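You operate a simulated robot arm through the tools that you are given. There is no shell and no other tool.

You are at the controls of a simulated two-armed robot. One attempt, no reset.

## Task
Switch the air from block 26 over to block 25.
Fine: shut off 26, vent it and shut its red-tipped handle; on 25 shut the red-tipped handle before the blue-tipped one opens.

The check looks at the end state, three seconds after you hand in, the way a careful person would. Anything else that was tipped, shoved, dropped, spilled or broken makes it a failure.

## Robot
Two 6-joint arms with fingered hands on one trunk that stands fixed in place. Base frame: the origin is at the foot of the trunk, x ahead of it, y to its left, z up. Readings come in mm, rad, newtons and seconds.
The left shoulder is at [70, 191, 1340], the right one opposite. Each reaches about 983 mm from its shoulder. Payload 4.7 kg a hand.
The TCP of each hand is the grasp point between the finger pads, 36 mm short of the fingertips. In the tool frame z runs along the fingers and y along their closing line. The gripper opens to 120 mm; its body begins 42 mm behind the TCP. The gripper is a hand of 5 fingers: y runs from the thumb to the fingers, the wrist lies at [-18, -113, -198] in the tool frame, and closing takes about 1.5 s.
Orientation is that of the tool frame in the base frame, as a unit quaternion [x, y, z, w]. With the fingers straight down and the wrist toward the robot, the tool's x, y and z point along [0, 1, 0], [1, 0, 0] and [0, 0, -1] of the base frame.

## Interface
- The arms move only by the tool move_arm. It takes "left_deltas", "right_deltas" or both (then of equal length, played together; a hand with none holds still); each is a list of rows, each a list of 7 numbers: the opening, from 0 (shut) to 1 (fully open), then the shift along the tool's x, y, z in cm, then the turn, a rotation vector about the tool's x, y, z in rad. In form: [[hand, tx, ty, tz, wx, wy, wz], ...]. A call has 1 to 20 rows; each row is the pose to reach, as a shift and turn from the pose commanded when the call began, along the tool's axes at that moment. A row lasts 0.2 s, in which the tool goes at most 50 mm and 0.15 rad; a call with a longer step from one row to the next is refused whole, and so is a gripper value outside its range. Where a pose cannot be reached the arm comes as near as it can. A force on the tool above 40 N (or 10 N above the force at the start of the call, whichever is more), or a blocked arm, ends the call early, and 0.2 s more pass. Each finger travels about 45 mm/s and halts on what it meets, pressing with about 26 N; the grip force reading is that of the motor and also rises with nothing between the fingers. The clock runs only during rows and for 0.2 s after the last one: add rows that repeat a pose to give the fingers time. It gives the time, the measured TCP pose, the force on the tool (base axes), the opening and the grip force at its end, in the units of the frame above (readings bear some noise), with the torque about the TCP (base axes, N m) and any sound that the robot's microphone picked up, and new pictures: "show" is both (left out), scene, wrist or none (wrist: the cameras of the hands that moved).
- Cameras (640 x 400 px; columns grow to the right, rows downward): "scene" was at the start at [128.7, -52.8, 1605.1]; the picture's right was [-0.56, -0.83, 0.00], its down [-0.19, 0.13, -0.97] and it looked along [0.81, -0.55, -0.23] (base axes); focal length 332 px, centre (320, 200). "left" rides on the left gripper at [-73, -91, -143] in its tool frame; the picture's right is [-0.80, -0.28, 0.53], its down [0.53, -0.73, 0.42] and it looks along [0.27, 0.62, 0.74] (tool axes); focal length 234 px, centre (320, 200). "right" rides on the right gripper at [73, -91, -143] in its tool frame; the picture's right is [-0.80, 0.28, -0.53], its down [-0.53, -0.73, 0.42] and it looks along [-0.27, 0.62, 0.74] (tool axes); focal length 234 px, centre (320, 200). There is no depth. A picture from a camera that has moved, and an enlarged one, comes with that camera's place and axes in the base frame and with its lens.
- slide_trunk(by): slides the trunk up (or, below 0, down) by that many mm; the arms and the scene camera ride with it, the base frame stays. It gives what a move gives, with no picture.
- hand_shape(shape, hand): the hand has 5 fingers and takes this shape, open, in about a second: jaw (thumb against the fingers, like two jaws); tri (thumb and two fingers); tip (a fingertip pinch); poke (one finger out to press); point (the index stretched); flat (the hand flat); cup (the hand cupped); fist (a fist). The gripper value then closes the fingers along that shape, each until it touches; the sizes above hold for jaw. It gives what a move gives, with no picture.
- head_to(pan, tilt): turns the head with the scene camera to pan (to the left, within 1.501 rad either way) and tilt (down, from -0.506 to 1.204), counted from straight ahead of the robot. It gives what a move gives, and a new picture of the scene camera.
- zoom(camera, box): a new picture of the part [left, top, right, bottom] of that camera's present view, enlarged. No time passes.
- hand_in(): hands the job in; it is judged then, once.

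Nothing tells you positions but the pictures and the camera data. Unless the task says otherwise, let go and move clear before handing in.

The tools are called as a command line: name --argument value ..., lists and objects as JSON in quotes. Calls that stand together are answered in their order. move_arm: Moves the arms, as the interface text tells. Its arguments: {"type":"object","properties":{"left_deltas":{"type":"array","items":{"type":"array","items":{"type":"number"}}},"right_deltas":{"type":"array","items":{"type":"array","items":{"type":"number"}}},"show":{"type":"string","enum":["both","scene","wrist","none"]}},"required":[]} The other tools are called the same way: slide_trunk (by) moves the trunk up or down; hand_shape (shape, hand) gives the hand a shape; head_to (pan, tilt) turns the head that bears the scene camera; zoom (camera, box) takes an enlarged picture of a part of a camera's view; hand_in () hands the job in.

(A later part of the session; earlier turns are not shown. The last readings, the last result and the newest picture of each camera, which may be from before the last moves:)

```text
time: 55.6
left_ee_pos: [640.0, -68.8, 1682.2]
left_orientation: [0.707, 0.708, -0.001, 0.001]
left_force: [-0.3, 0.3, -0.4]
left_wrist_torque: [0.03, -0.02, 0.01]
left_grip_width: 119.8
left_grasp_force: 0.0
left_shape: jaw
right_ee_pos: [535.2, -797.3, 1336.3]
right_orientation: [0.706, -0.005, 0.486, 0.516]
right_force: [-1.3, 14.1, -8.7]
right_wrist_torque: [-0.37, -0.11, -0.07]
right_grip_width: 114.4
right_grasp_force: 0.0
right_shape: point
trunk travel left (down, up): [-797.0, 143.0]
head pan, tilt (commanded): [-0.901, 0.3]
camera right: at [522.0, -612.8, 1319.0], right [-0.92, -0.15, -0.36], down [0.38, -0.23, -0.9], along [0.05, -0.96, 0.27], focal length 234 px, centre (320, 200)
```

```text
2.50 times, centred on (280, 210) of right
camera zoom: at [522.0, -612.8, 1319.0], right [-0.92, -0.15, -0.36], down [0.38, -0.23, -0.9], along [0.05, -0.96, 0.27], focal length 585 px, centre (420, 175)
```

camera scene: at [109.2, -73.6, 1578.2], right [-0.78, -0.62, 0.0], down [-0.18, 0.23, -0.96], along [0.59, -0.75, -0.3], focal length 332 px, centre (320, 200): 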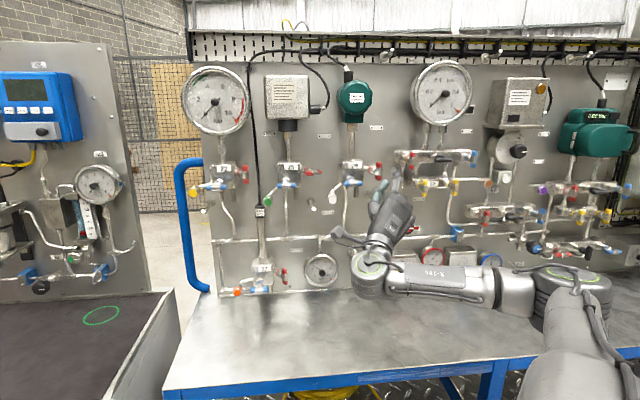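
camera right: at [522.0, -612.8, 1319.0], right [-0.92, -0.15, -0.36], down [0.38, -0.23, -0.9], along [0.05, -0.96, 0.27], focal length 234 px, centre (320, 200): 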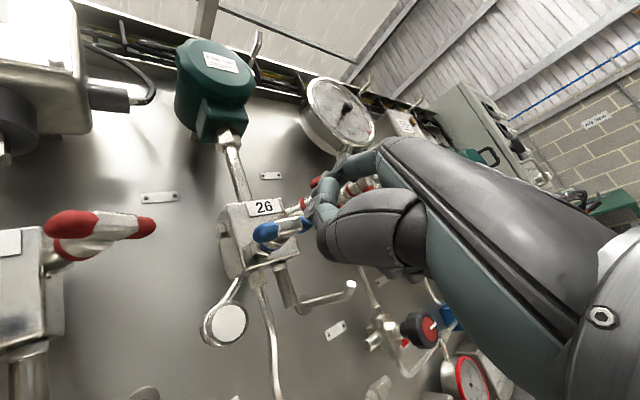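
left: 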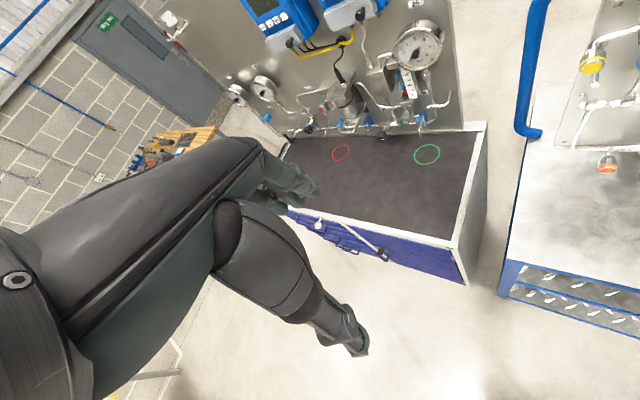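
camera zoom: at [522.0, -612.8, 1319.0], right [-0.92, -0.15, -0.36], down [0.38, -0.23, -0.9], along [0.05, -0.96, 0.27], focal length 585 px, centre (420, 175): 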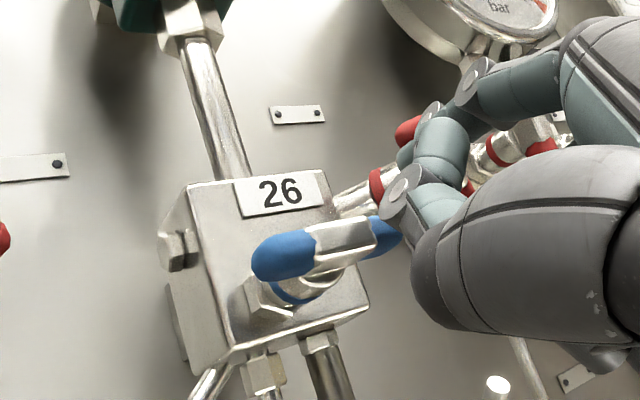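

The handle is back to about 45°, but the finger is now bending. I'll withdraw and finish the closing by pushing the lower end leftward from its right side.

move_arm --right_deltas '[[1, 0.02, -1.13, 0, 0, 0, 0], [1, -0.04, -1.05, -2.2, 0, 0, 0], [1, -0.08, -1.0, -4.5, 0, 0, 0], [1, -1.8, 0, -4.3, 0, 0, 0], [1, -3.51, 0.99, -4.09, 0, 0, 0], [1, -3.51, 0.99, -4.09, 0, 0, 0]]' --show "wrist"

zoom --camera "scene" --box '[320, 130, 430, 220]'

zoom --camera "right" --box '[200, 130, 360, 290]'

```text
time: 57.0
left_ee_pos: [639.0, -71.6, 1681.2]
left_orientation: [0.707, 0.707, 0.0, 0.0]
left_force: [-0.8, -0.9, 0.2]
left_wrist_torque: [-0.06, 0.04, 0.01]
left_grip_width: 119.8
left_grasp_force: 0.1
left_shape: jaw
right_ee_pos: [486.3, -790.8, 1321.0]
right_orientation: [0.706, -0.007, 0.486, 0.516]
right_force: [-0.7, 0.2, -0.2]
right_wrist_torque: [0.02, -0.01, 0.03]
right_grip_width: 114.3
right_grasp_force: 0.0
right_shape: point
trunk travel left (down, up): [-797.0, 143.0]
head pan, tilt (commanded): [-0.901, 0.3]
camera right: at [472.4, -606.4, 1303.3], right [-0.92, -0.14, -0.36], down [0.38, -0.23, -0.9], along [0.05, -0.96, 0.27], focal length 234 px, centre (320, 200)
```

right: 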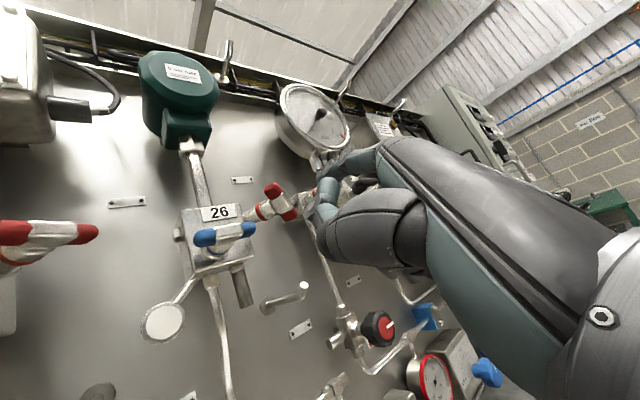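

```text
4.44 times, centred on (375, 175) of scene
camera zoom: at [109.7, -72.8, 1578.3], right [-0.78, -0.62, 0.0], down [-0.18, 0.23, -0.96], along [0.59, -0.75, -0.3], focal length 1476 px, centre (76, 311)
```

zoom: 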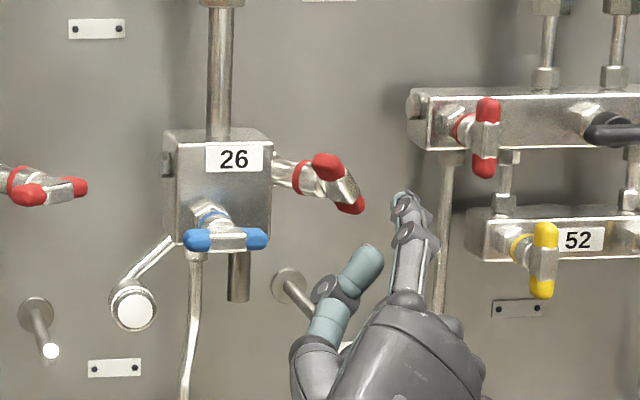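

```text
2.50 times, centred on (280, 210) of right
camera zoom: at [472.4, -606.4, 1303.3], right [-0.92, -0.14, -0.36], down [0.38, -0.23, -0.9], along [0.05, -0.96, 0.27], focal length 585 px, centre (420, 175)
```

zoom: 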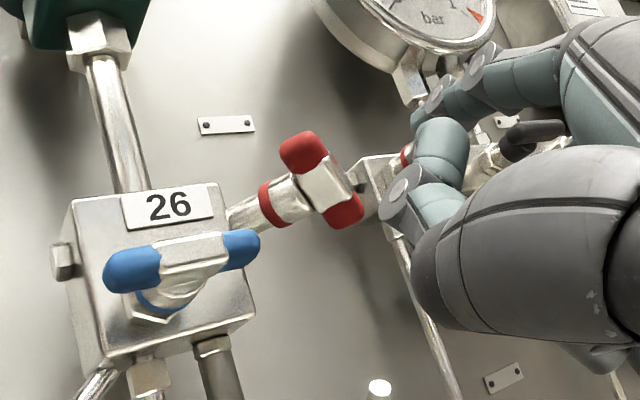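

Block 26's red handle stands at about 35° now and its blue handle is still level. I'll advance the finger on the right side of the lower end.

move_arm --right_deltas '[[1, -0.3, -0.5, 1.5, 0, 0, 0], [1, -0.45, -0.65, 3.2, 0, 0, 0], [1, -0.49, -0.68, 4.6, 0, 0, 0], [1, -0.49, -0.68, 5.79, 0, 0, 0], [1, -0.49, -0.68, 5.79, 0, 0, 0]]' --show "wrist"

zoom --camera "scene" --box '[320, 130, 430, 220]'

zoom --camera "right" --box '[200, 130, 360, 290]'

```text
time: 58.2
left_ee_pos: [638.0, -71.2, 1681.6]
left_orientation: [0.707, 0.708, -0.001, -0.001]
left_force: [0.0, 0.6, -0.1]
left_wrist_torque: [0.04, -0.01, 0.03]
left_grip_width: 119.8
left_grasp_force: 0.1
left_shape: jaw
right_ee_pos: [522.6, -832.5, 1309.9]
right_orientation: [0.706, -0.006, 0.486, 0.515]
right_force: [-1.4, -0.3, -0.5]
right_wrist_torque: [-0.02, -0.05, -0.04]
right_grip_width: 0.0
right_grasp_force: 0.3
right_shape: point
trunk travel left (down, up): [-797.0, 143.0]
head pan, tilt (commanded): [-0.901, 0.3]
camera right: at [509.9, -648.9, 1293.8], right [-0.92, -0.14, -0.36], down [0.38, -0.23, -0.9], along [0.05, -0.96, 0.27], focal length 234 px, centre (320, 200)
```

right: 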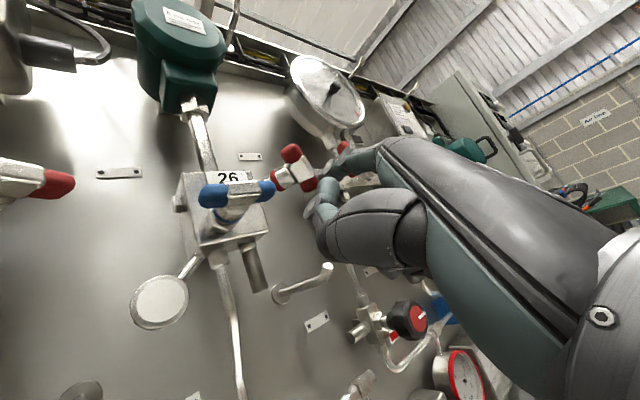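

```text
4.44 times, centred on (375, 175) of scene
camera zoom: at [108.9, -73.4, 1578.3], right [-0.78, -0.62, 0.0], down [-0.18, 0.23, -0.96], along [0.59, -0.75, -0.3], focal length 1476 px, centre (76, 311)
```

zoom: 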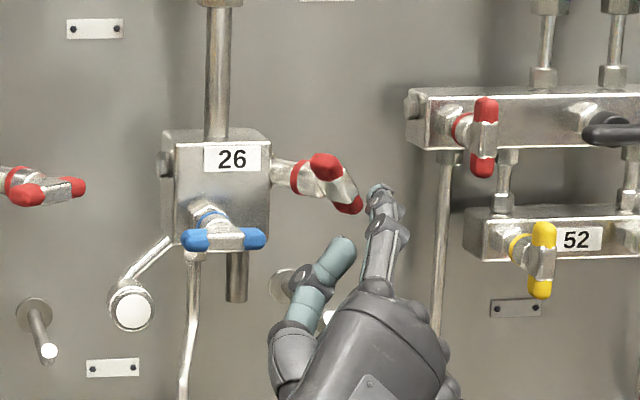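

```text
2.50 times, centred on (280, 210) of right
camera zoom: at [509.9, -648.9, 1293.8], right [-0.92, -0.14, -0.36], down [0.38, -0.23, -0.9], along [0.05, -0.96, 0.27], focal length 585 px, centre (420, 175)
```

zoom: 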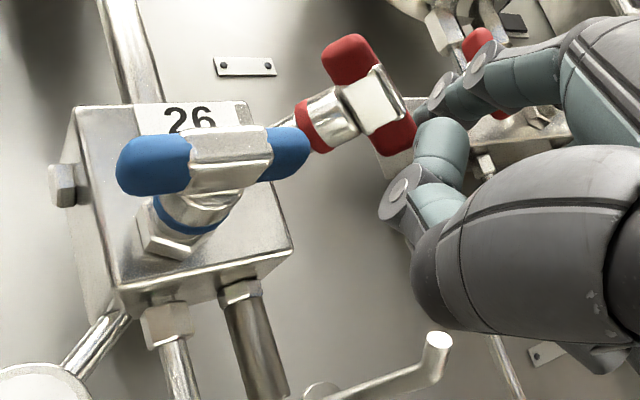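

move_arm --right_deltas '[[1, 0.51, -0.62, -0.03, 0, 0, 0], [1, 0.66, -1.19, -0.05, 0, 0, 0], [1, 0.81, -1.75, -0.07, 0, 0, 0], [1, 1.0, -2.27, -0.09, 0, 0, 0], [1, 1.0, -2.27, -0.09, 0, 0, 0]]' --show "wrist"

zoom --camera "scene" --box '[320, 130, 430, 220]'

zoom --camera "right" --box '[200, 130, 360, 290]'

```text
time: 59.4
left_ee_pos: [635.4, -72.1, 1683.1]
left_orientation: [0.707, 0.707, 0.001, 0.0]
left_force: [-0.2, 0.3, -0.6]
left_wrist_torque: [0.01, 0.03, 0.02]
left_grip_width: 119.6
left_grasp_force: 0.2
left_shape: jaw
right_ee_pos: [537.7, -816.2, 1301.5]
right_orientation: [0.706, -0.006, 0.486, 0.515]
right_force: [-9.9, -1.8, 0.6]
right_wrist_torque: [0.13, -0.72, -0.46]
right_grip_width: 0.0
right_grasp_force: 0.1
right_shape: point
trunk travel left (down, up): [-797.0, 143.0]
head pan, tilt (commanded): [-0.901, 0.3]
camera right: at [523.9, -631.8, 1284.4], right [-0.92, -0.14, -0.36], down [0.38, -0.23, -0.89], along [0.05, -0.96, 0.27], focal length 234 px, centre (320, 200)
```

right: 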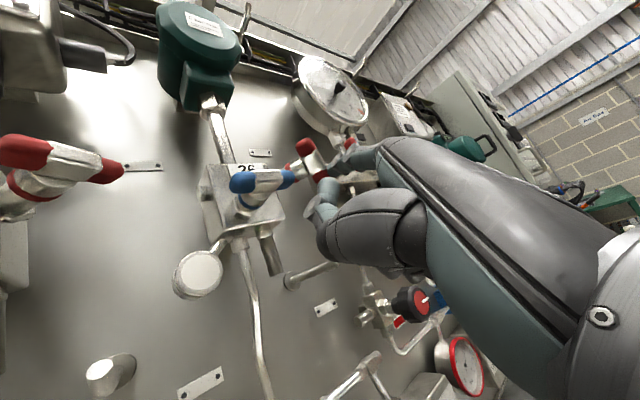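

```text
4.44 times, centred on (375, 175) of scene
camera zoom: at [106.5, -74.0, 1578.4], right [-0.78, -0.62, 0.0], down [-0.18, 0.23, -0.96], along [0.59, -0.75, -0.29], focal length 1476 px, centre (76, 311)
```

zoom: 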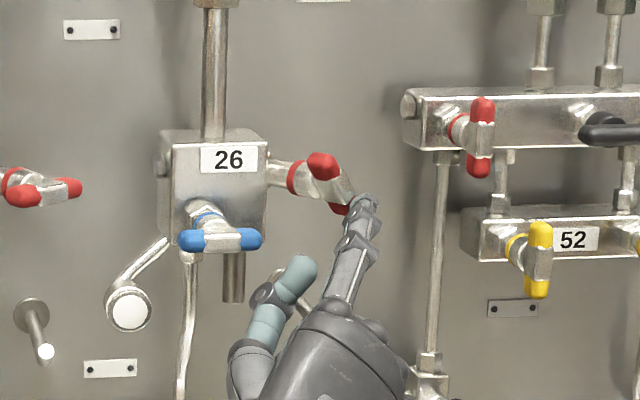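

```text
2.50 times, centred on (280, 210) of right
camera zoom: at [523.9, -631.8, 1284.4], right [-0.92, -0.14, -0.36], down [0.38, -0.23, -0.89], along [0.05, -0.96, 0.27], focal length 585 px, centre (420, 175)
```

zoom: 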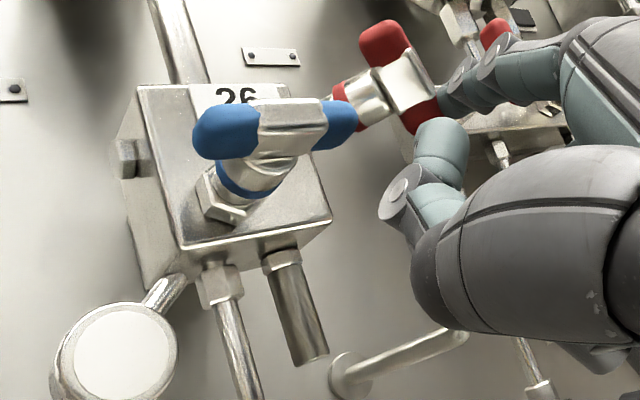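

move_arm --right_deltas '[[1, 0.26, -0.45, 0, 0, 0, 0], [1, 0.51, -0.91, 0, 0, 0, 0], [1, 0.8, -1.33, 0, 0, 0, 0], [1, 0.8, -1.33, 0, 0, 0, 0]]' --show "wrist"

zoom --camera "scene" --box '[320, 130, 430, 220]'

zoom --camera "right" --box '[200, 130, 360, 290]'

```text
time: 60.4
left_ee_pos: [633.9, -73.0, 1683.0]
left_orientation: [0.706, 0.708, 0.0, 0.001]
left_force: [0.2, -0.4, 0.2]
left_wrist_torque: [-0.01, -0.01, 0.01]
left_grip_width: 120.1
left_grasp_force: 0.1
left_shape: jaw
right_ee_pos: [547.5, -806.3, 1297.3]
right_orientation: [0.705, -0.005, 0.487, 0.515]
right_force: [-13.4, -1.6, 1.8]
right_wrist_torque: [0.03, -0.98, -0.63]
right_grip_width: 0.0
right_grasp_force: 0.1
right_shape: point
trunk travel left (down, up): [-797.0, 143.0]
head pan, tilt (commanded): [-0.901, 0.3]
camera right: at [534.4, -621.9, 1280.1], right [-0.92, -0.14, -0.36], down [0.38, -0.23, -0.89], along [0.05, -0.96, 0.27], focal length 234 px, centre (320, 200)
```

right: 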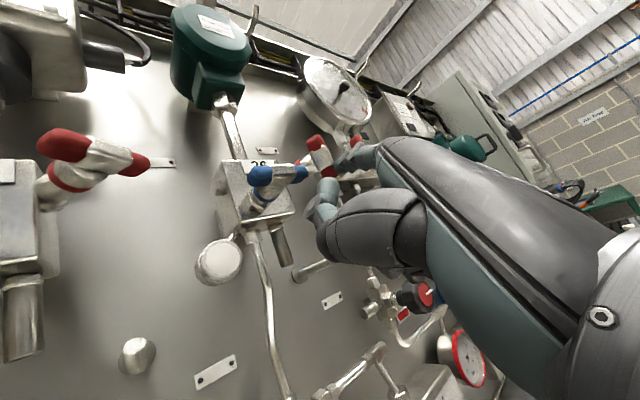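

```text
4.44 times, centred on (375, 175) of scene
camera zoom: at [105.6, -74.0, 1578.5], right [-0.78, -0.62, 0.0], down [-0.18, 0.23, -0.96], along [0.59, -0.75, -0.29], focal length 1476 px, centre (76, 311)
```

zoom: 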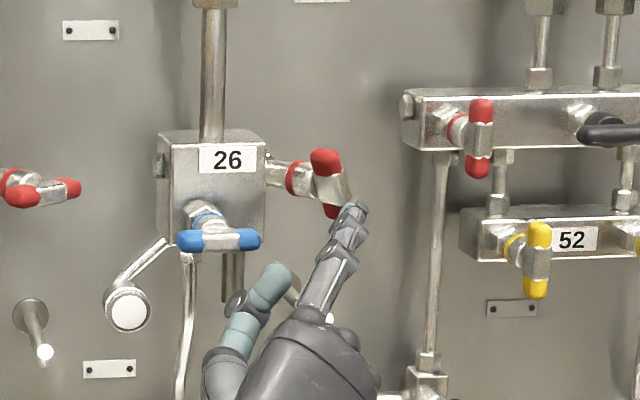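

```text
2.50 times, centred on (280, 210) of right
camera zoom: at [534.4, -621.9, 1280.1], right [-0.92, -0.14, -0.36], down [0.38, -0.23, -0.89], along [0.05, -0.96, 0.27], focal length 585 px, centre (420, 175)
```

zoom: 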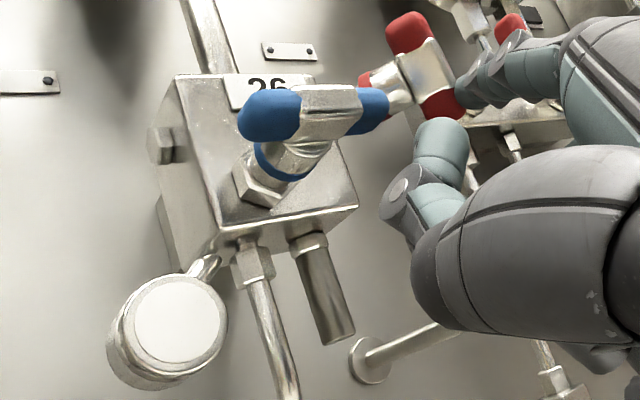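

move_arm --right_deltas '[[1, 0.22, -0.35, -0.15, 0, 0, 0], [1, 0.43, -0.7, -0.3, 0, 0, 0], [1, 0.65, -1.04, -0.44, 0, 0, 0], [1, 0.65, -1.04, -0.44, 0, 0, 0]]' --show "wrist"

zoom --camera "scene" --box '[320, 130, 430, 220]'

zoom --camera "right" --box '[200, 130, 360, 290]'

```text
time: 61.4
left_ee_pos: [637.1, -75.3, 1681.8]
left_orientation: [0.707, 0.707, 0.001, -0.001]
left_force: [-0.7, -0.5, 0.0]
left_wrist_torque: [-0.01, -0.06, 0.01]
left_grip_width: 119.9
left_grasp_force: 0.1
left_shape: jaw
right_ee_pos: [554.1, -796.9, 1292.8]
right_orientation: [0.706, -0.006, 0.486, 0.515]
right_force: [-0.2, 0.2, -0.1]
right_wrist_torque: [-0.01, 0.01, 0.03]
right_grip_width: 0.0
right_grasp_force: 0.1
right_shape: point
trunk travel left (down, up): [-797.0, 143.0]
head pan, tilt (commanded): [-0.901, 0.3]
camera right: at [540.7, -612.6, 1275.1], right [-0.92, -0.14, -0.36], down [0.38, -0.23, -0.9], along [0.05, -0.96, 0.27], focal length 234 px, centre (320, 200)
```

right: 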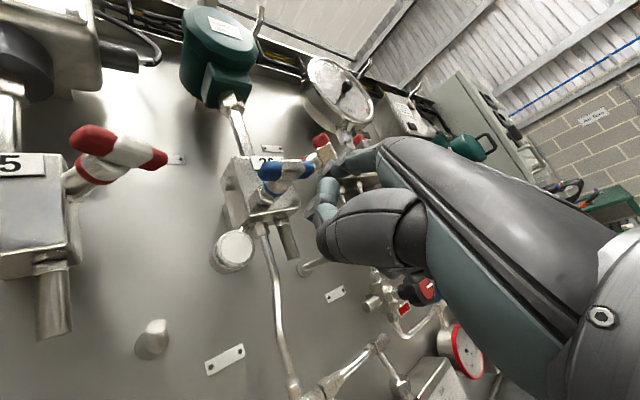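

```text
4.44 times, centred on (375, 175) of scene
camera zoom: at [108.6, -75.0, 1578.3], right [-0.78, -0.62, 0.0], down [-0.18, 0.23, -0.96], along [0.59, -0.75, -0.3], focal length 1476 px, centre (76, 311)
```

zoom: 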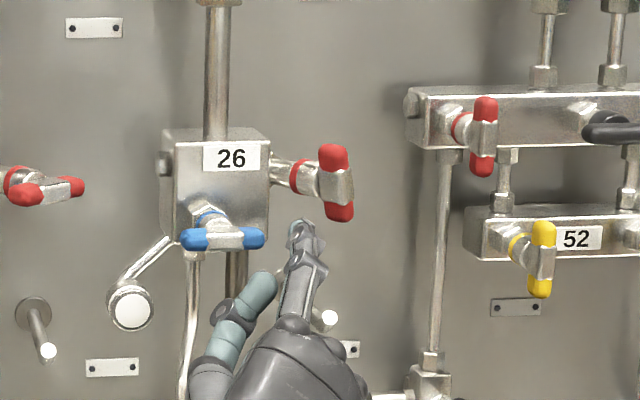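

```text
2.50 times, centred on (280, 210) of right
camera zoom: at [540.7, -612.6, 1275.1], right [-0.92, -0.14, -0.36], down [0.38, -0.23, -0.9], along [0.05, -0.96, 0.27], focal length 585 px, centre (420, 175)
```

zoom: 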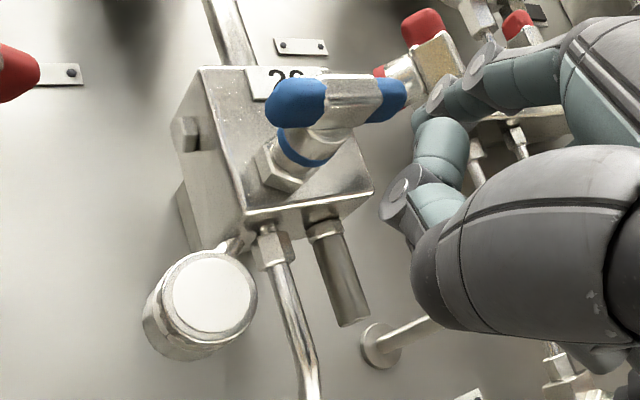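

The finger slipped off with the red handle about 10–14° short of upright. The poke shape was much stiffer on the blue handle, so I'll back out, switch to it, and finish the last few degrees from the right.

move_arm --right_deltas '[[1, 0, 0, -2.5, 0, 0, 0], [1, 0, 0, -5.0, 0, 0, 0], [1, 0, 0, -7.5, 0, 0, 0], [1, -1.5, 1.5, -8.0, 0, 0, 0]]' --show "none"

hand_shape --shape "poke" --hand "right"

zoom --camera "scene" --box '[320, 130, 430, 220]'

zoom --camera "right" --box '[160, 130, 360, 330]'

```text
time: 62.4
left_ee_pos: [638.1, -73.3, 1682.0]
left_orientation: [0.706, 0.708, -0.001, 0.0]
left_force: [-1.1, 0.0, 0.6]
left_wrist_torque: [-0.03, -0.04, -0.01]
left_grip_width: 119.8
left_grasp_force: 0.0
left_shape: jaw
right_ee_pos: [483.4, -751.5, 1293.2]
right_orientation: [0.706, -0.004, 0.487, 0.515]
right_force: [-0.2, -0.2, 0.3]
right_wrist_torque: [0.02, 0.01, -0.02]
right_grip_width: 0.0
right_grasp_force: 0.0
right_shape: point
trunk travel left (down, up): [-797.0, 143.0]
head pan, tilt (commanded): [-0.901, 0.3]
```

```text
time: 63.3
left_ee_pos: [639.7, -71.5, 1681.3]
left_orientation: [0.706, 0.708, -0.001, 0.0]
left_force: [-0.1, 0.4, 0.1]
left_wrist_torque: [0.03, 0.02, -0.01]
left_grip_width: 120.0
left_grasp_force: 0.1
left_shape: jaw
right_ee_pos: [487.3, -751.0, 1291.9]
right_orientation: [0.706, -0.006, 0.486, 0.515]
right_force: [-0.5, -1.1, -0.1]
right_wrist_torque: [-0.04, 0.02, -0.03]
right_grip_width: 0.0
right_grasp_force: 0.0
right_shape: poke
trunk travel left (down, up): [-797.0, 143.0]
head pan, tilt (commanded): [-0.901, 0.3]
```

```text
4.44 times, centred on (375, 175) of scene
camera zoom: at [109.8, -73.4, 1578.2], right [-0.78, -0.62, 0.0], down [-0.18, 0.23, -0.96], along [0.59, -0.75, -0.3], focal length 1476 px, centre (76, 311)
```

zoom: 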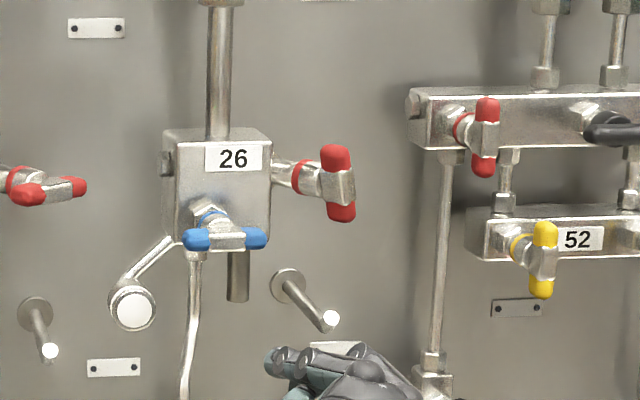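

```text
2.00 times, centred on (260, 230) of right
camera zoom: at [473.2, -567.1, 1275.7], right [-0.92, -0.14, -0.36], down [0.38, -0.23, -0.9], along [0.05, -0.96, 0.27], focal length 468 px, centre (440, 140)
```

zoom: 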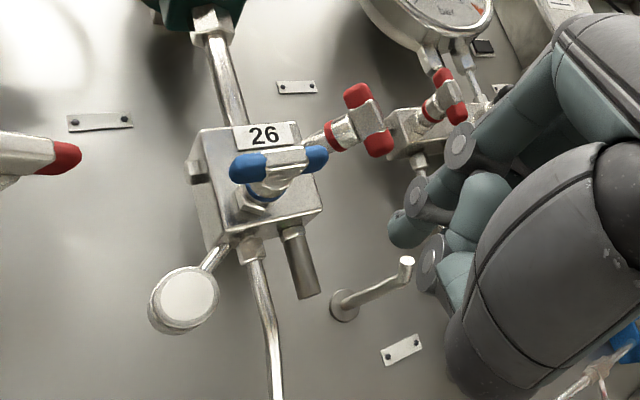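

move_arm --right_deltas '[[1, 0, 2.5, 0.4, 0, 0, 0], [1, 0, 5.0, 0.8, 0, 0, 0], [1, -0.1, 7.5, 1.2, 0, 0, 0], [1, -0.12, 10.16, 1.75, 0, 0, 0], [1, -0.12, 10.16, 1.75, 0, 0, 0]]' --show "wrist"

zoom --camera "scene" --box '[320, 130, 430, 220]'

zoom --camera "right" --box '[200, 130, 360, 290]'

```text
time: 64.5
left_ee_pos: [641.6, -70.5, 1681.3]
left_orientation: [0.707, 0.708, -0.001, 0.0]
left_force: [-0.7, -0.6, 0.8]
left_wrist_torque: [-0.02, -0.01, 0.0]
left_grip_width: 119.9
left_grasp_force: 0.0
left_shape: jaw
right_ee_pos: [453.3, -807.6, 1365.8]
right_orientation: [0.705, -0.006, 0.486, 0.517]
right_force: [0.4, 0.0, -0.2]
right_wrist_torque: [0.03, 0.05, -0.04]
right_grip_width: 0.0
right_grasp_force: 0.0
right_shape: poke
right hand out of reach, approached as far as the arm can: row 4, 5
trunk travel left (down, up): [-797.0, 143.0]
head pan, tilt (commanded): [-0.901, 0.3]
camera right: at [440.4, -624.1, 1348.3], right [-0.92, -0.14, -0.36], down [0.38, -0.23, -0.89], along [0.05, -0.96, 0.27], focal length 234 px, centre (320, 200)
```

right: 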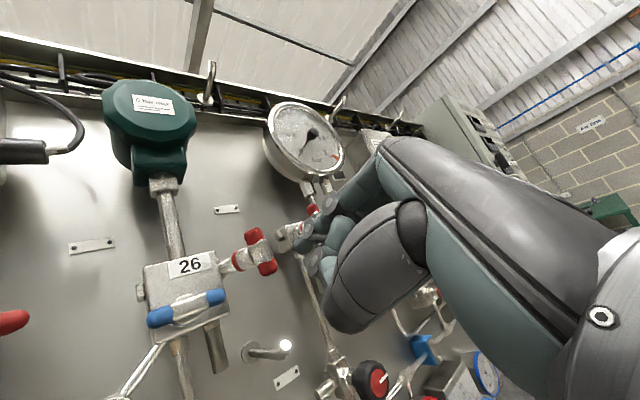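

```text
4.44 times, centred on (375, 175) of scene
camera zoom: at [110.8, -72.1, 1578.2], right [-0.78, -0.62, 0.0], down [-0.18, 0.23, -0.96], along [0.59, -0.75, -0.3], focal length 1476 px, centre (76, 311)
```

zoom: 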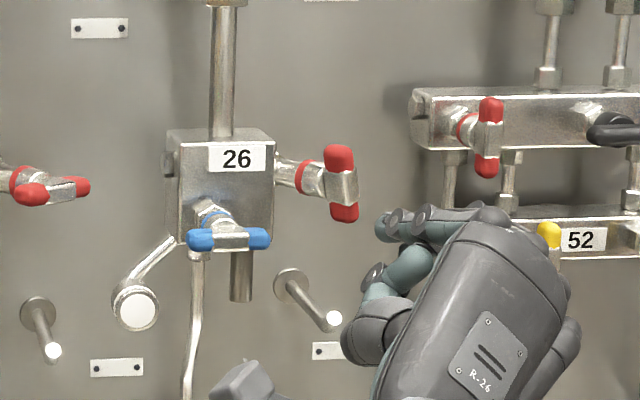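

```text
2.50 times, centred on (280, 210) of right
camera zoom: at [440.4, -624.1, 1348.3], right [-0.92, -0.14, -0.36], down [0.38, -0.23, -0.89], along [0.05, -0.96, 0.27], focal length 585 px, centre (420, 175)
```

zoom: 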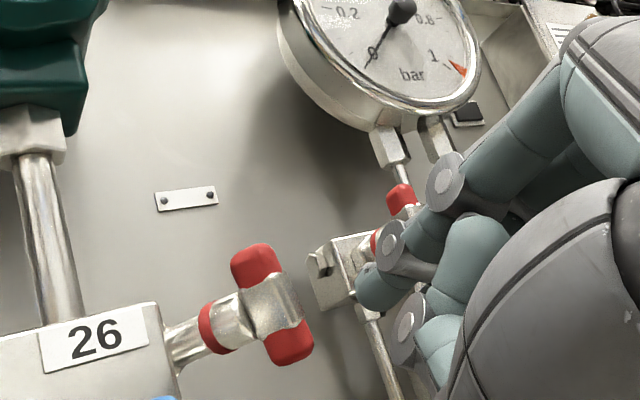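

Reaching farther right is at the arm's limit, so I'll instead finish from the left: finger beside the top end of the red bar, pushing it right. Moving there now, still clear in front.

move_arm --right_deltas '[[1, 1.7, 0, -0.3, 0, 0, 0], [1, 3.4, 0, -0.3, 0, 0, 0], [1, 5.1, -0.1, -0.28, 0, 0, 0], [1, 5.1, -0.1, -0.28, 0, 0, 0]]' --show "wrist"

zoom --camera "scene" --box '[320, 130, 430, 220]'

zoom --camera "right" --box '[200, 150, 360, 310]'

```text
time: 65.5
left_ee_pos: [639.0, -71.5, 1680.9]
left_orientation: [0.707, 0.707, -0.001, -0.001]
left_force: [-0.2, 0.7, 0.2]
left_wrist_torque: [-0.01, 0.01, 0.03]
left_grip_width: 119.8
left_grasp_force: 0.1
left_shape: jaw
right_ee_pos: [477.4, -780.6, 1398.3]
right_orientation: [0.706, -0.006, 0.487, 0.515]
right_force: [-1.0, -0.1, 0.6]
right_wrist_torque: [0.01, -0.01, 0.02]
right_grip_width: 0.1
right_grasp_force: 0.1
right_shape: poke
trunk travel left (down, up): [-797.0, 143.0]
head pan, tilt (commanded): [-0.901, 0.3]
camera right: at [464.4, -597.3, 1381.8], right [-0.92, -0.14, -0.36], down [0.38, -0.23, -0.9], along [0.05, -0.96, 0.27], focal length 234 px, centre (320, 200)
```

right: 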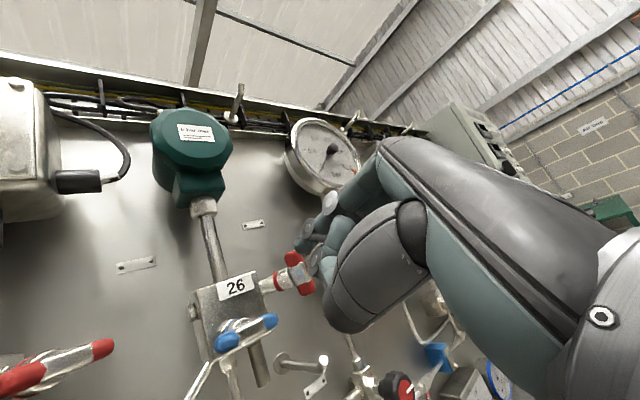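

```text
4.44 times, centred on (375, 175) of scene
camera zoom: at [109.1, -73.2, 1578.3], right [-0.78, -0.62, 0.0], down [-0.18, 0.23, -0.96], along [0.59, -0.75, -0.3], focal length 1476 px, centre (76, 311)
```

zoom: 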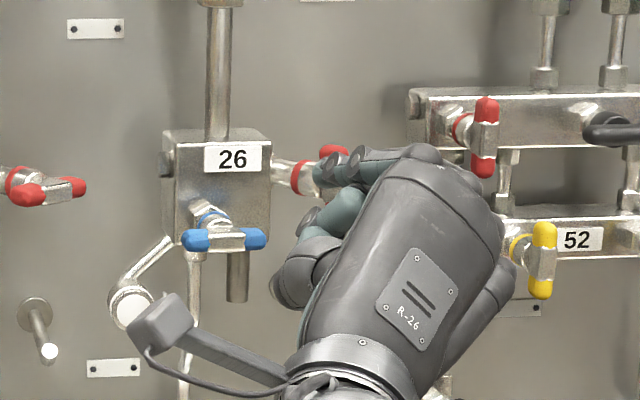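

```text
2.50 times, centred on (280, 230) of right
camera zoom: at [464.4, -597.3, 1381.8], right [-0.92, -0.14, -0.36], down [0.38, -0.23, -0.9], along [0.05, -0.96, 0.27], focal length 585 px, centre (420, 125)
```

zoom: 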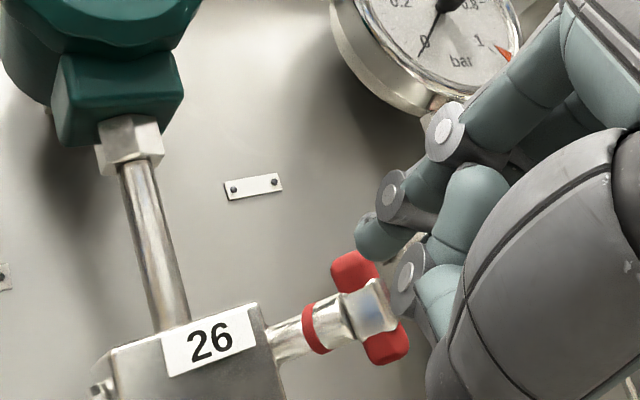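

move_arm --right_deltas '[[1, 0.3, -0.1, 1.6, 0, 0, 0], [1, 0.4, -0.13, 3.2, 0, 0, 0], [1, 0.4, -0.15, 4.4, 0, 0, 0], [1, 0.4, -0.15, 5.1, 0, 0, 0], [1, 0.4, -0.15, 5.1, 0, 0, 0]]' --show "wrist"

zoom --camera "scene" --box '[320, 130, 430, 220]'

zoom --camera "right" --box '[220, 150, 360, 290]'

```text
time: 66.7
left_ee_pos: [639.3, -69.6, 1681.1]
left_orientation: [0.706, 0.708, -0.001, 0.0]
left_force: [0.4, 0.2, 0.2]
left_wrist_torque: [-0.02, -0.02, -0.02]
left_grip_width: 119.9
left_grasp_force: 0.0
left_shape: jaw
right_ee_pos: [514.1, -814.2, 1401.6]
right_orientation: [0.705, -0.004, 0.487, 0.515]
right_force: [0.4, 6.4, -0.7]
right_wrist_torque: [0.05, -0.02, 0.17]
right_grip_width: 0.2
right_grasp_force: 0.1
right_shape: poke
trunk travel left (down, up): [-797.0, 143.0]
head pan, tilt (commanded): [-0.901, 0.3]
camera right: at [500.6, -629.4, 1384.4], right [-0.92, -0.15, -0.36], down [0.38, -0.23, -0.89], along [0.05, -0.96, 0.27], focal length 234 px, centre (320, 200)
```

right: 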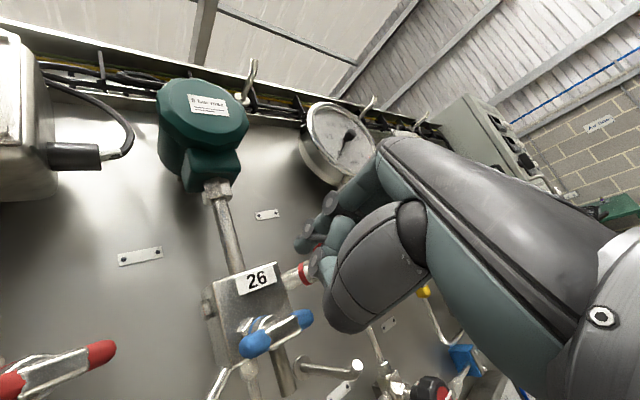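

```text
4.44 times, centred on (375, 175) of scene
camera zoom: at [109.4, -71.2, 1578.4], right [-0.78, -0.62, 0.0], down [-0.18, 0.23, -0.96], along [0.59, -0.75, -0.29], focal length 1476 px, centre (76, 311)
```

zoom: 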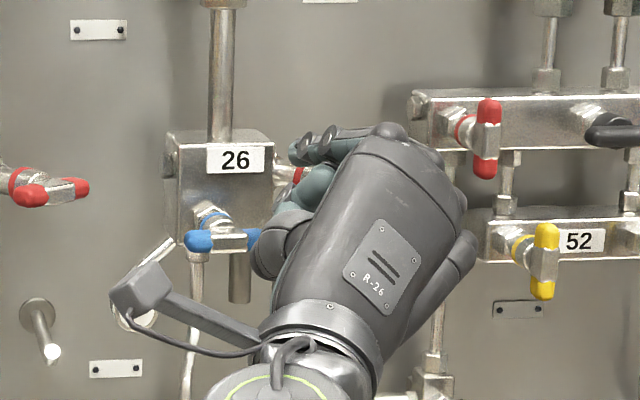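

```text
2.86 times, centred on (290, 220) of right
camera zoom: at [500.6, -629.4, 1384.4], right [-0.92, -0.15, -0.36], down [0.38, -0.23, -0.89], along [0.05, -0.96, 0.27], focal length 669 px, centre (406, 143)
```

zoom: 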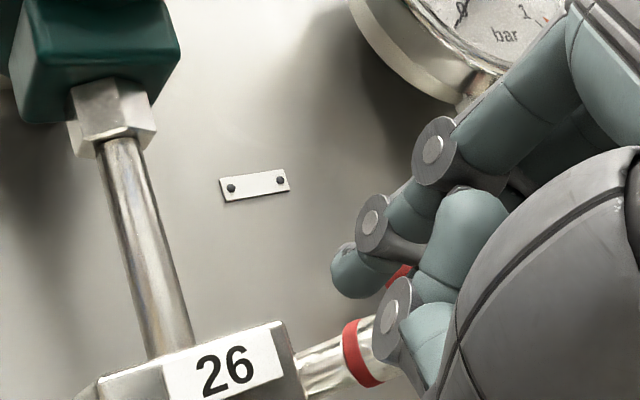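

move_arm --right_deltas '[[1, -0.29, 0.28, -0.05, 0, 0, 0], [1, -0.58, 0.55, -0.1, 0, 0, 0], [1, -0.86, 0.83, -0.1, 0, 0, 0], [1, -1.15, 1.11, -0.1, 0, 0, 0], [1, -1.15, 1.11, -0.1, 0, 0, 0]]' --show "wrist"

zoom --camera "scene" --box '[320, 130, 430, 220]'

zoom --camera "right" --box '[220, 150, 360, 290]'

```text
time: 67.9
left_ee_pos: [634.1, -67.5, 1683.6]
left_orientation: [0.707, 0.707, -0.001, 0.001]
left_force: [-1.2, 1.0, -0.5]
left_wrist_torque: [-0.07, -0.05, 0.02]
left_grip_width: 119.8
left_grasp_force: 0.1
left_shape: jaw
right_ee_pos: [493.6, -824.6, 1403.6]
right_orientation: [0.705, -0.01, 0.483, 0.518]
right_force: [-0.5, -0.7, 0.9]
right_wrist_torque: [0.0, 0.02, 0.01]
right_grip_width: 0.2
right_grasp_force: 0.1
right_shape: poke
trunk travel left (down, up): [-797.0, 143.0]
head pan, tilt (commanded): [-0.901, 0.3]
camera right: at [482.8, -640.0, 1386.6], right [-0.92, -0.13, -0.36], down [0.38, -0.24, -0.89], along [0.03, -0.96, 0.27], focal length 234 px, centre (320, 200)
```

right: 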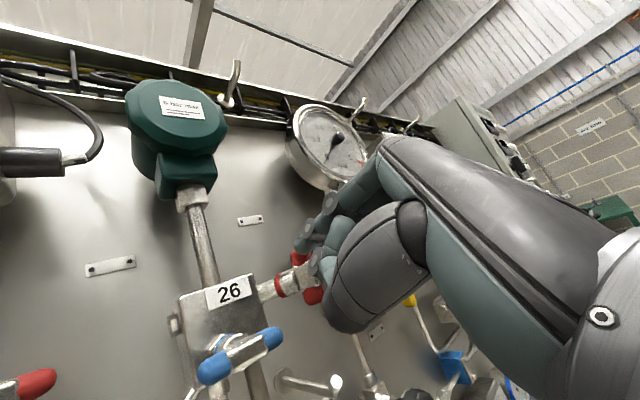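

```text
4.44 times, centred on (375, 175) of scene
camera zoom: at [104.5, -67.9, 1578.8], right [-0.79, -0.62, 0.0], down [-0.18, 0.23, -0.96], along [0.59, -0.75, -0.29], focal length 1476 px, centre (76, 311)
```

zoom: 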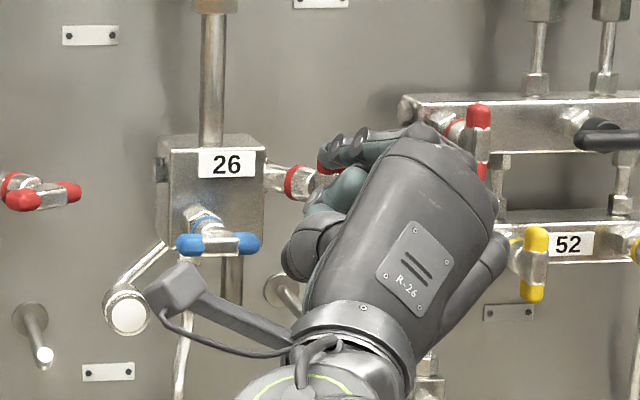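

```text
2.86 times, centred on (290, 220) of right
camera zoom: at [482.8, -640.0, 1386.6], right [-0.92, -0.13, -0.36], down [0.38, -0.24, -0.89], along [0.03, -0.96, 0.27], focal length 669 px, centre (406, 143)
```

zoom: 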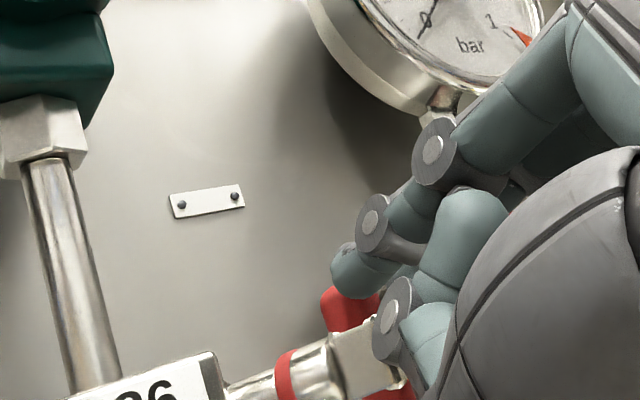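

move_arm --right_deltas '[[1, 0.2, 0.2, -2.0, 0, 0, 0], [1, 0.2, 0.2, -4.5, 0, 0, 0], [1, -1.0, -1.5, -6.0, 0, 0, 0], [1, -2.5, -4.0, -6.5, 0, 0, 0], [1, -2.5, -4.0, -6.5, 0, 0, 0]]' --show "wrist"

zoom --camera "scene" --box '[320, 130, 430, 220]'

zoom --camera "right" --box '[160, 130, 360, 330]'

```text
time: 69.1
left_ee_pos: [639.5, -68.9, 1681.8]
left_orientation: [0.706, 0.708, -0.001, 0.0]
left_force: [0.2, 0.1, 0.3]
left_wrist_torque: [-0.08, -0.03, 0.0]
left_grip_width: 119.8
left_grasp_force: 0.1
left_shape: jaw
right_ee_pos: [463.6, -769.4, 1356.6]
right_orientation: [0.705, -0.004, 0.486, 0.516]
right_force: [-0.7, 0.4, 0.3]
right_wrist_torque: [0.03, 0.08, 0.0]
right_grip_width: 0.0
right_grasp_force: 0.1
right_shape: poke
trunk travel left (down, up): [-797.0, 143.0]
head pan, tilt (commanded): [-0.901, 0.3]
camera right: at [450.0, -585.3, 1339.6], right [-0.92, -0.14, -0.36], down [0.38, -0.23, -0.89], along [0.05, -0.96, 0.27], focal length 234 px, centre (320, 200)
```

right: 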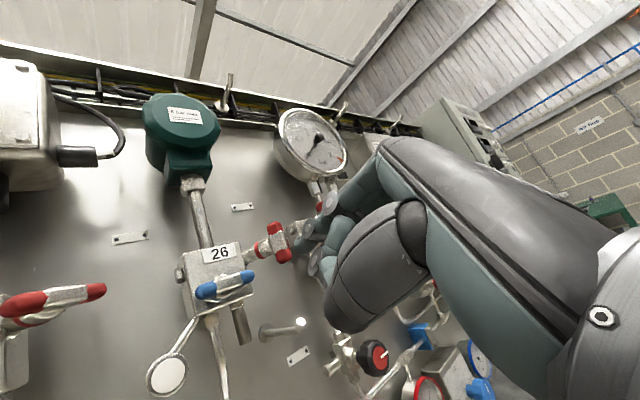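

```text
4.44 times, centred on (375, 175) of scene
camera zoom: at [109.0, -70.8, 1578.5], right [-0.78, -0.62, 0.0], down [-0.18, 0.23, -0.96], along [0.59, -0.75, -0.29], focal length 1476 px, centre (76, 311)
```

zoom: 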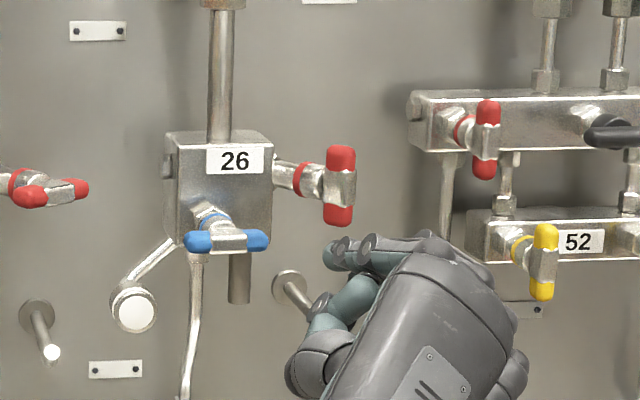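

```text
2.00 times, centred on (260, 230) of right
camera zoom: at [450.0, -585.3, 1339.6], right [-0.92, -0.14, -0.36], down [0.38, -0.23, -0.89], along [0.05, -0.96, 0.27], focal length 468 px, centre (440, 140)
```

zoom: 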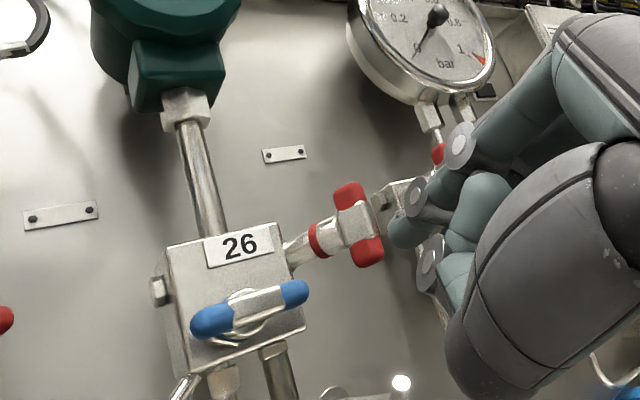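

The red handle on 26 now looks upright again. I'll enlarge it to compare against its original stance and the neighbouring handles.

zoom --camera "scene" --box '[358, 145, 418, 195]'

zoom --camera "right" --box '[220, 200, 320, 300]'

zoom --camera "scene" --box '[180, 130, 360, 230]'

```text
8.00 times, centred on (388, 170) of scene
camera zoom: at [109.0, -70.8, 1578.5], right [-0.78, -0.62, 0.0], down [-0.18, 0.23, -0.96], along [0.59, -0.75, -0.29], focal length 2656 px, centre (-224, 440)
```

zoom: 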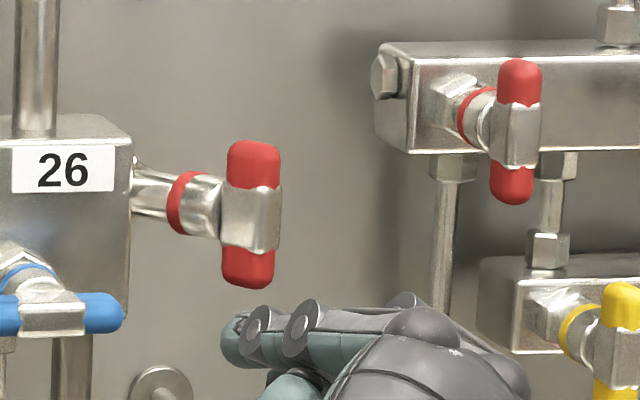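

```text
4.00 times, centred on (270, 250) of right
camera zoom: at [450.0, -585.3, 1339.6], right [-0.92, -0.14, -0.36], down [0.38, -0.23, -0.89], along [0.05, -0.96, 0.27], focal length 937 px, centre (520, 0)
```

zoom: 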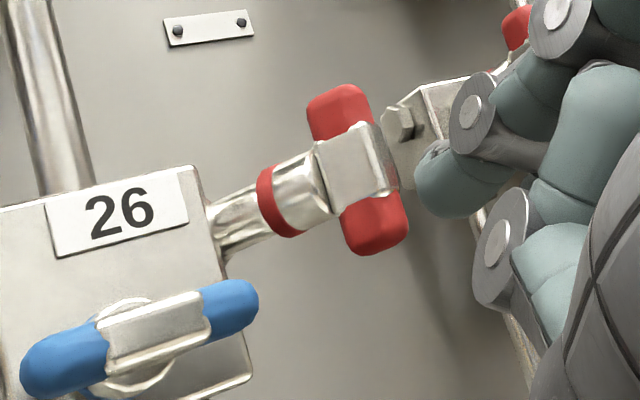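

```text
3.56 times, centred on (270, 180) of scene
camera zoom: at [109.0, -70.8, 1578.5], right [-0.78, -0.62, 0.0], down [-0.18, 0.23, -0.96], along [0.59, -0.75, -0.29], focal length 1181 px, centre (498, 271)
```

zoom: 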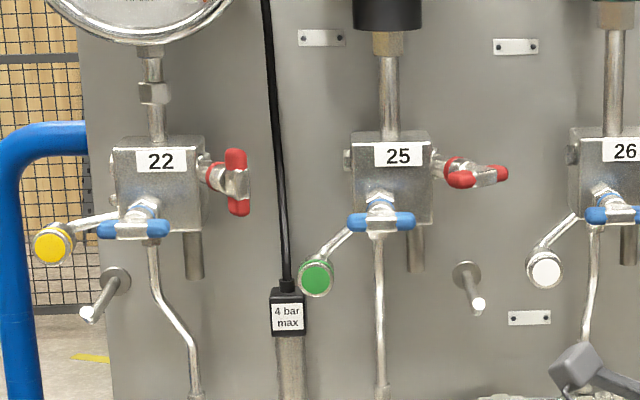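

Block 26's red handle is within a degree or so of upright, matching the neighbouring shut handles, and its blue handle is level. Now block 25: I'll move the finger in front of and below the end of its red handle that sticks out.

move_arm --right_deltas '[[1, 2.4, -2.3, -0.5, 0, 0, 0], [1, 4.8, -4.6, -0.5, 0, 0, 0], [1, 7.2, -6.9, -0.3, 0, 0, 0], [1, 9.6, -9.2, 0, 0, 0, 0], [1, 12.1, -11.6, 0.4, 0, 0, 0], [1, 12.1, -11.6, 0.7, 0, 0, 0]]' --show "both"

zoom --camera "scene" --box '[250, 130, 370, 230]'

zoom --camera "right" --box '[200, 150, 360, 310]'

```text
time: 70.5
left_ee_pos: [637.3, -72.1, 1682.9]
left_orientation: [0.706, 0.708, -0.001, 0.0]
left_force: [-0.7, 0.7, 0.8]
left_wrist_torque: [0.0, -0.01, 0.0]
left_grip_width: 119.9
left_grasp_force: 0.1
left_shape: jaw
right_ee_pos: [593.0, -663.8, 1356.8]
right_orientation: [0.705, -0.005, 0.487, 0.515]
right_force: [-0.7, -0.4, 0.1]
right_wrist_torque: [0.01, 0.04, 0.03]
right_grip_width: 0.1
right_grasp_force: 0.1
right_shape: poke
trunk travel left (down, up): [-797.0, 143.0]
head pan, tilt (commanded): [-0.901, 0.3]
camera scene: at [108.2, -73.5, 1578.4], right [-0.78, -0.62, 0.0], down [-0.18, 0.23, -0.96], along [0.59, -0.75, -0.3], focal length 332 px, centre (320, 200)
camera right: at [579.0, -479.5, 1339.9], right [-0.92, -0.14, -0.36], down [0.38, -0.23, -0.9], along [0.05, -0.96, 0.27], focal length 234 px, centre (320, 200)
```

scene: 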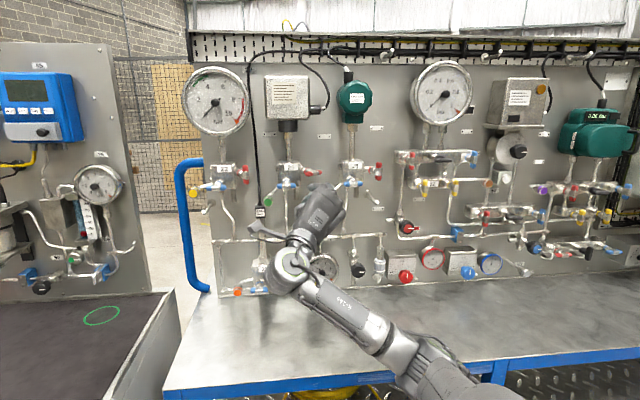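
right: 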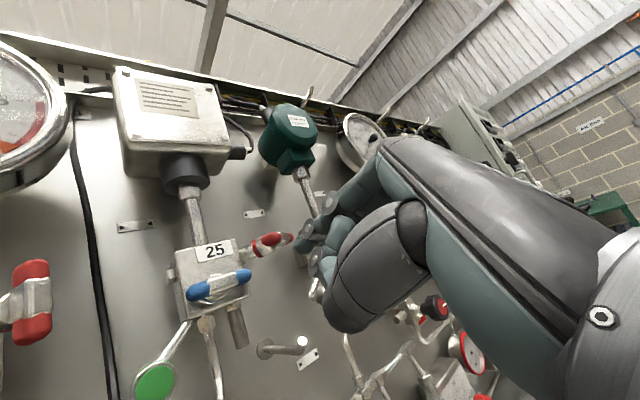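

```text
4.00 times, centred on (310, 180) of scene
camera zoom: at [108.2, -73.5, 1578.4], right [-0.78, -0.62, 0.0], down [-0.18, 0.23, -0.96], along [0.59, -0.75, -0.3], focal length 1328 px, centre (360, 280)
```

zoom: 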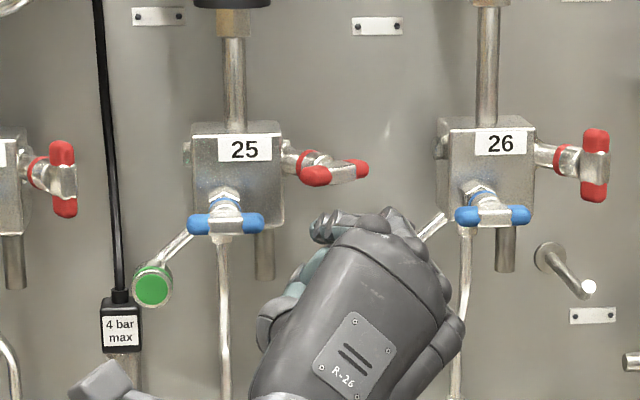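

```text
2.50 times, centred on (280, 230) of right
camera zoom: at [579.0, -479.5, 1339.9], right [-0.92, -0.14, -0.36], down [0.38, -0.23, -0.9], along [0.05, -0.96, 0.27], focal length 585 px, centre (420, 125)
```

zoom: 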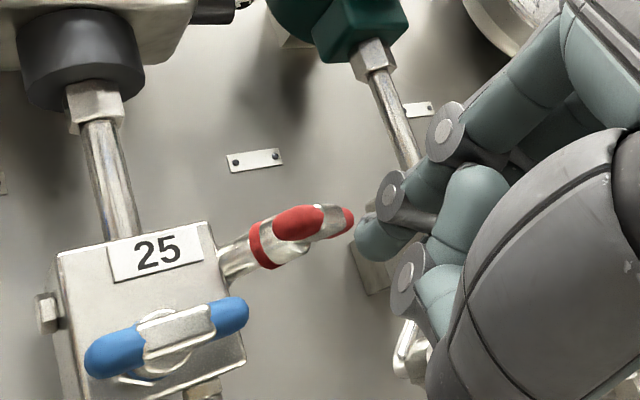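

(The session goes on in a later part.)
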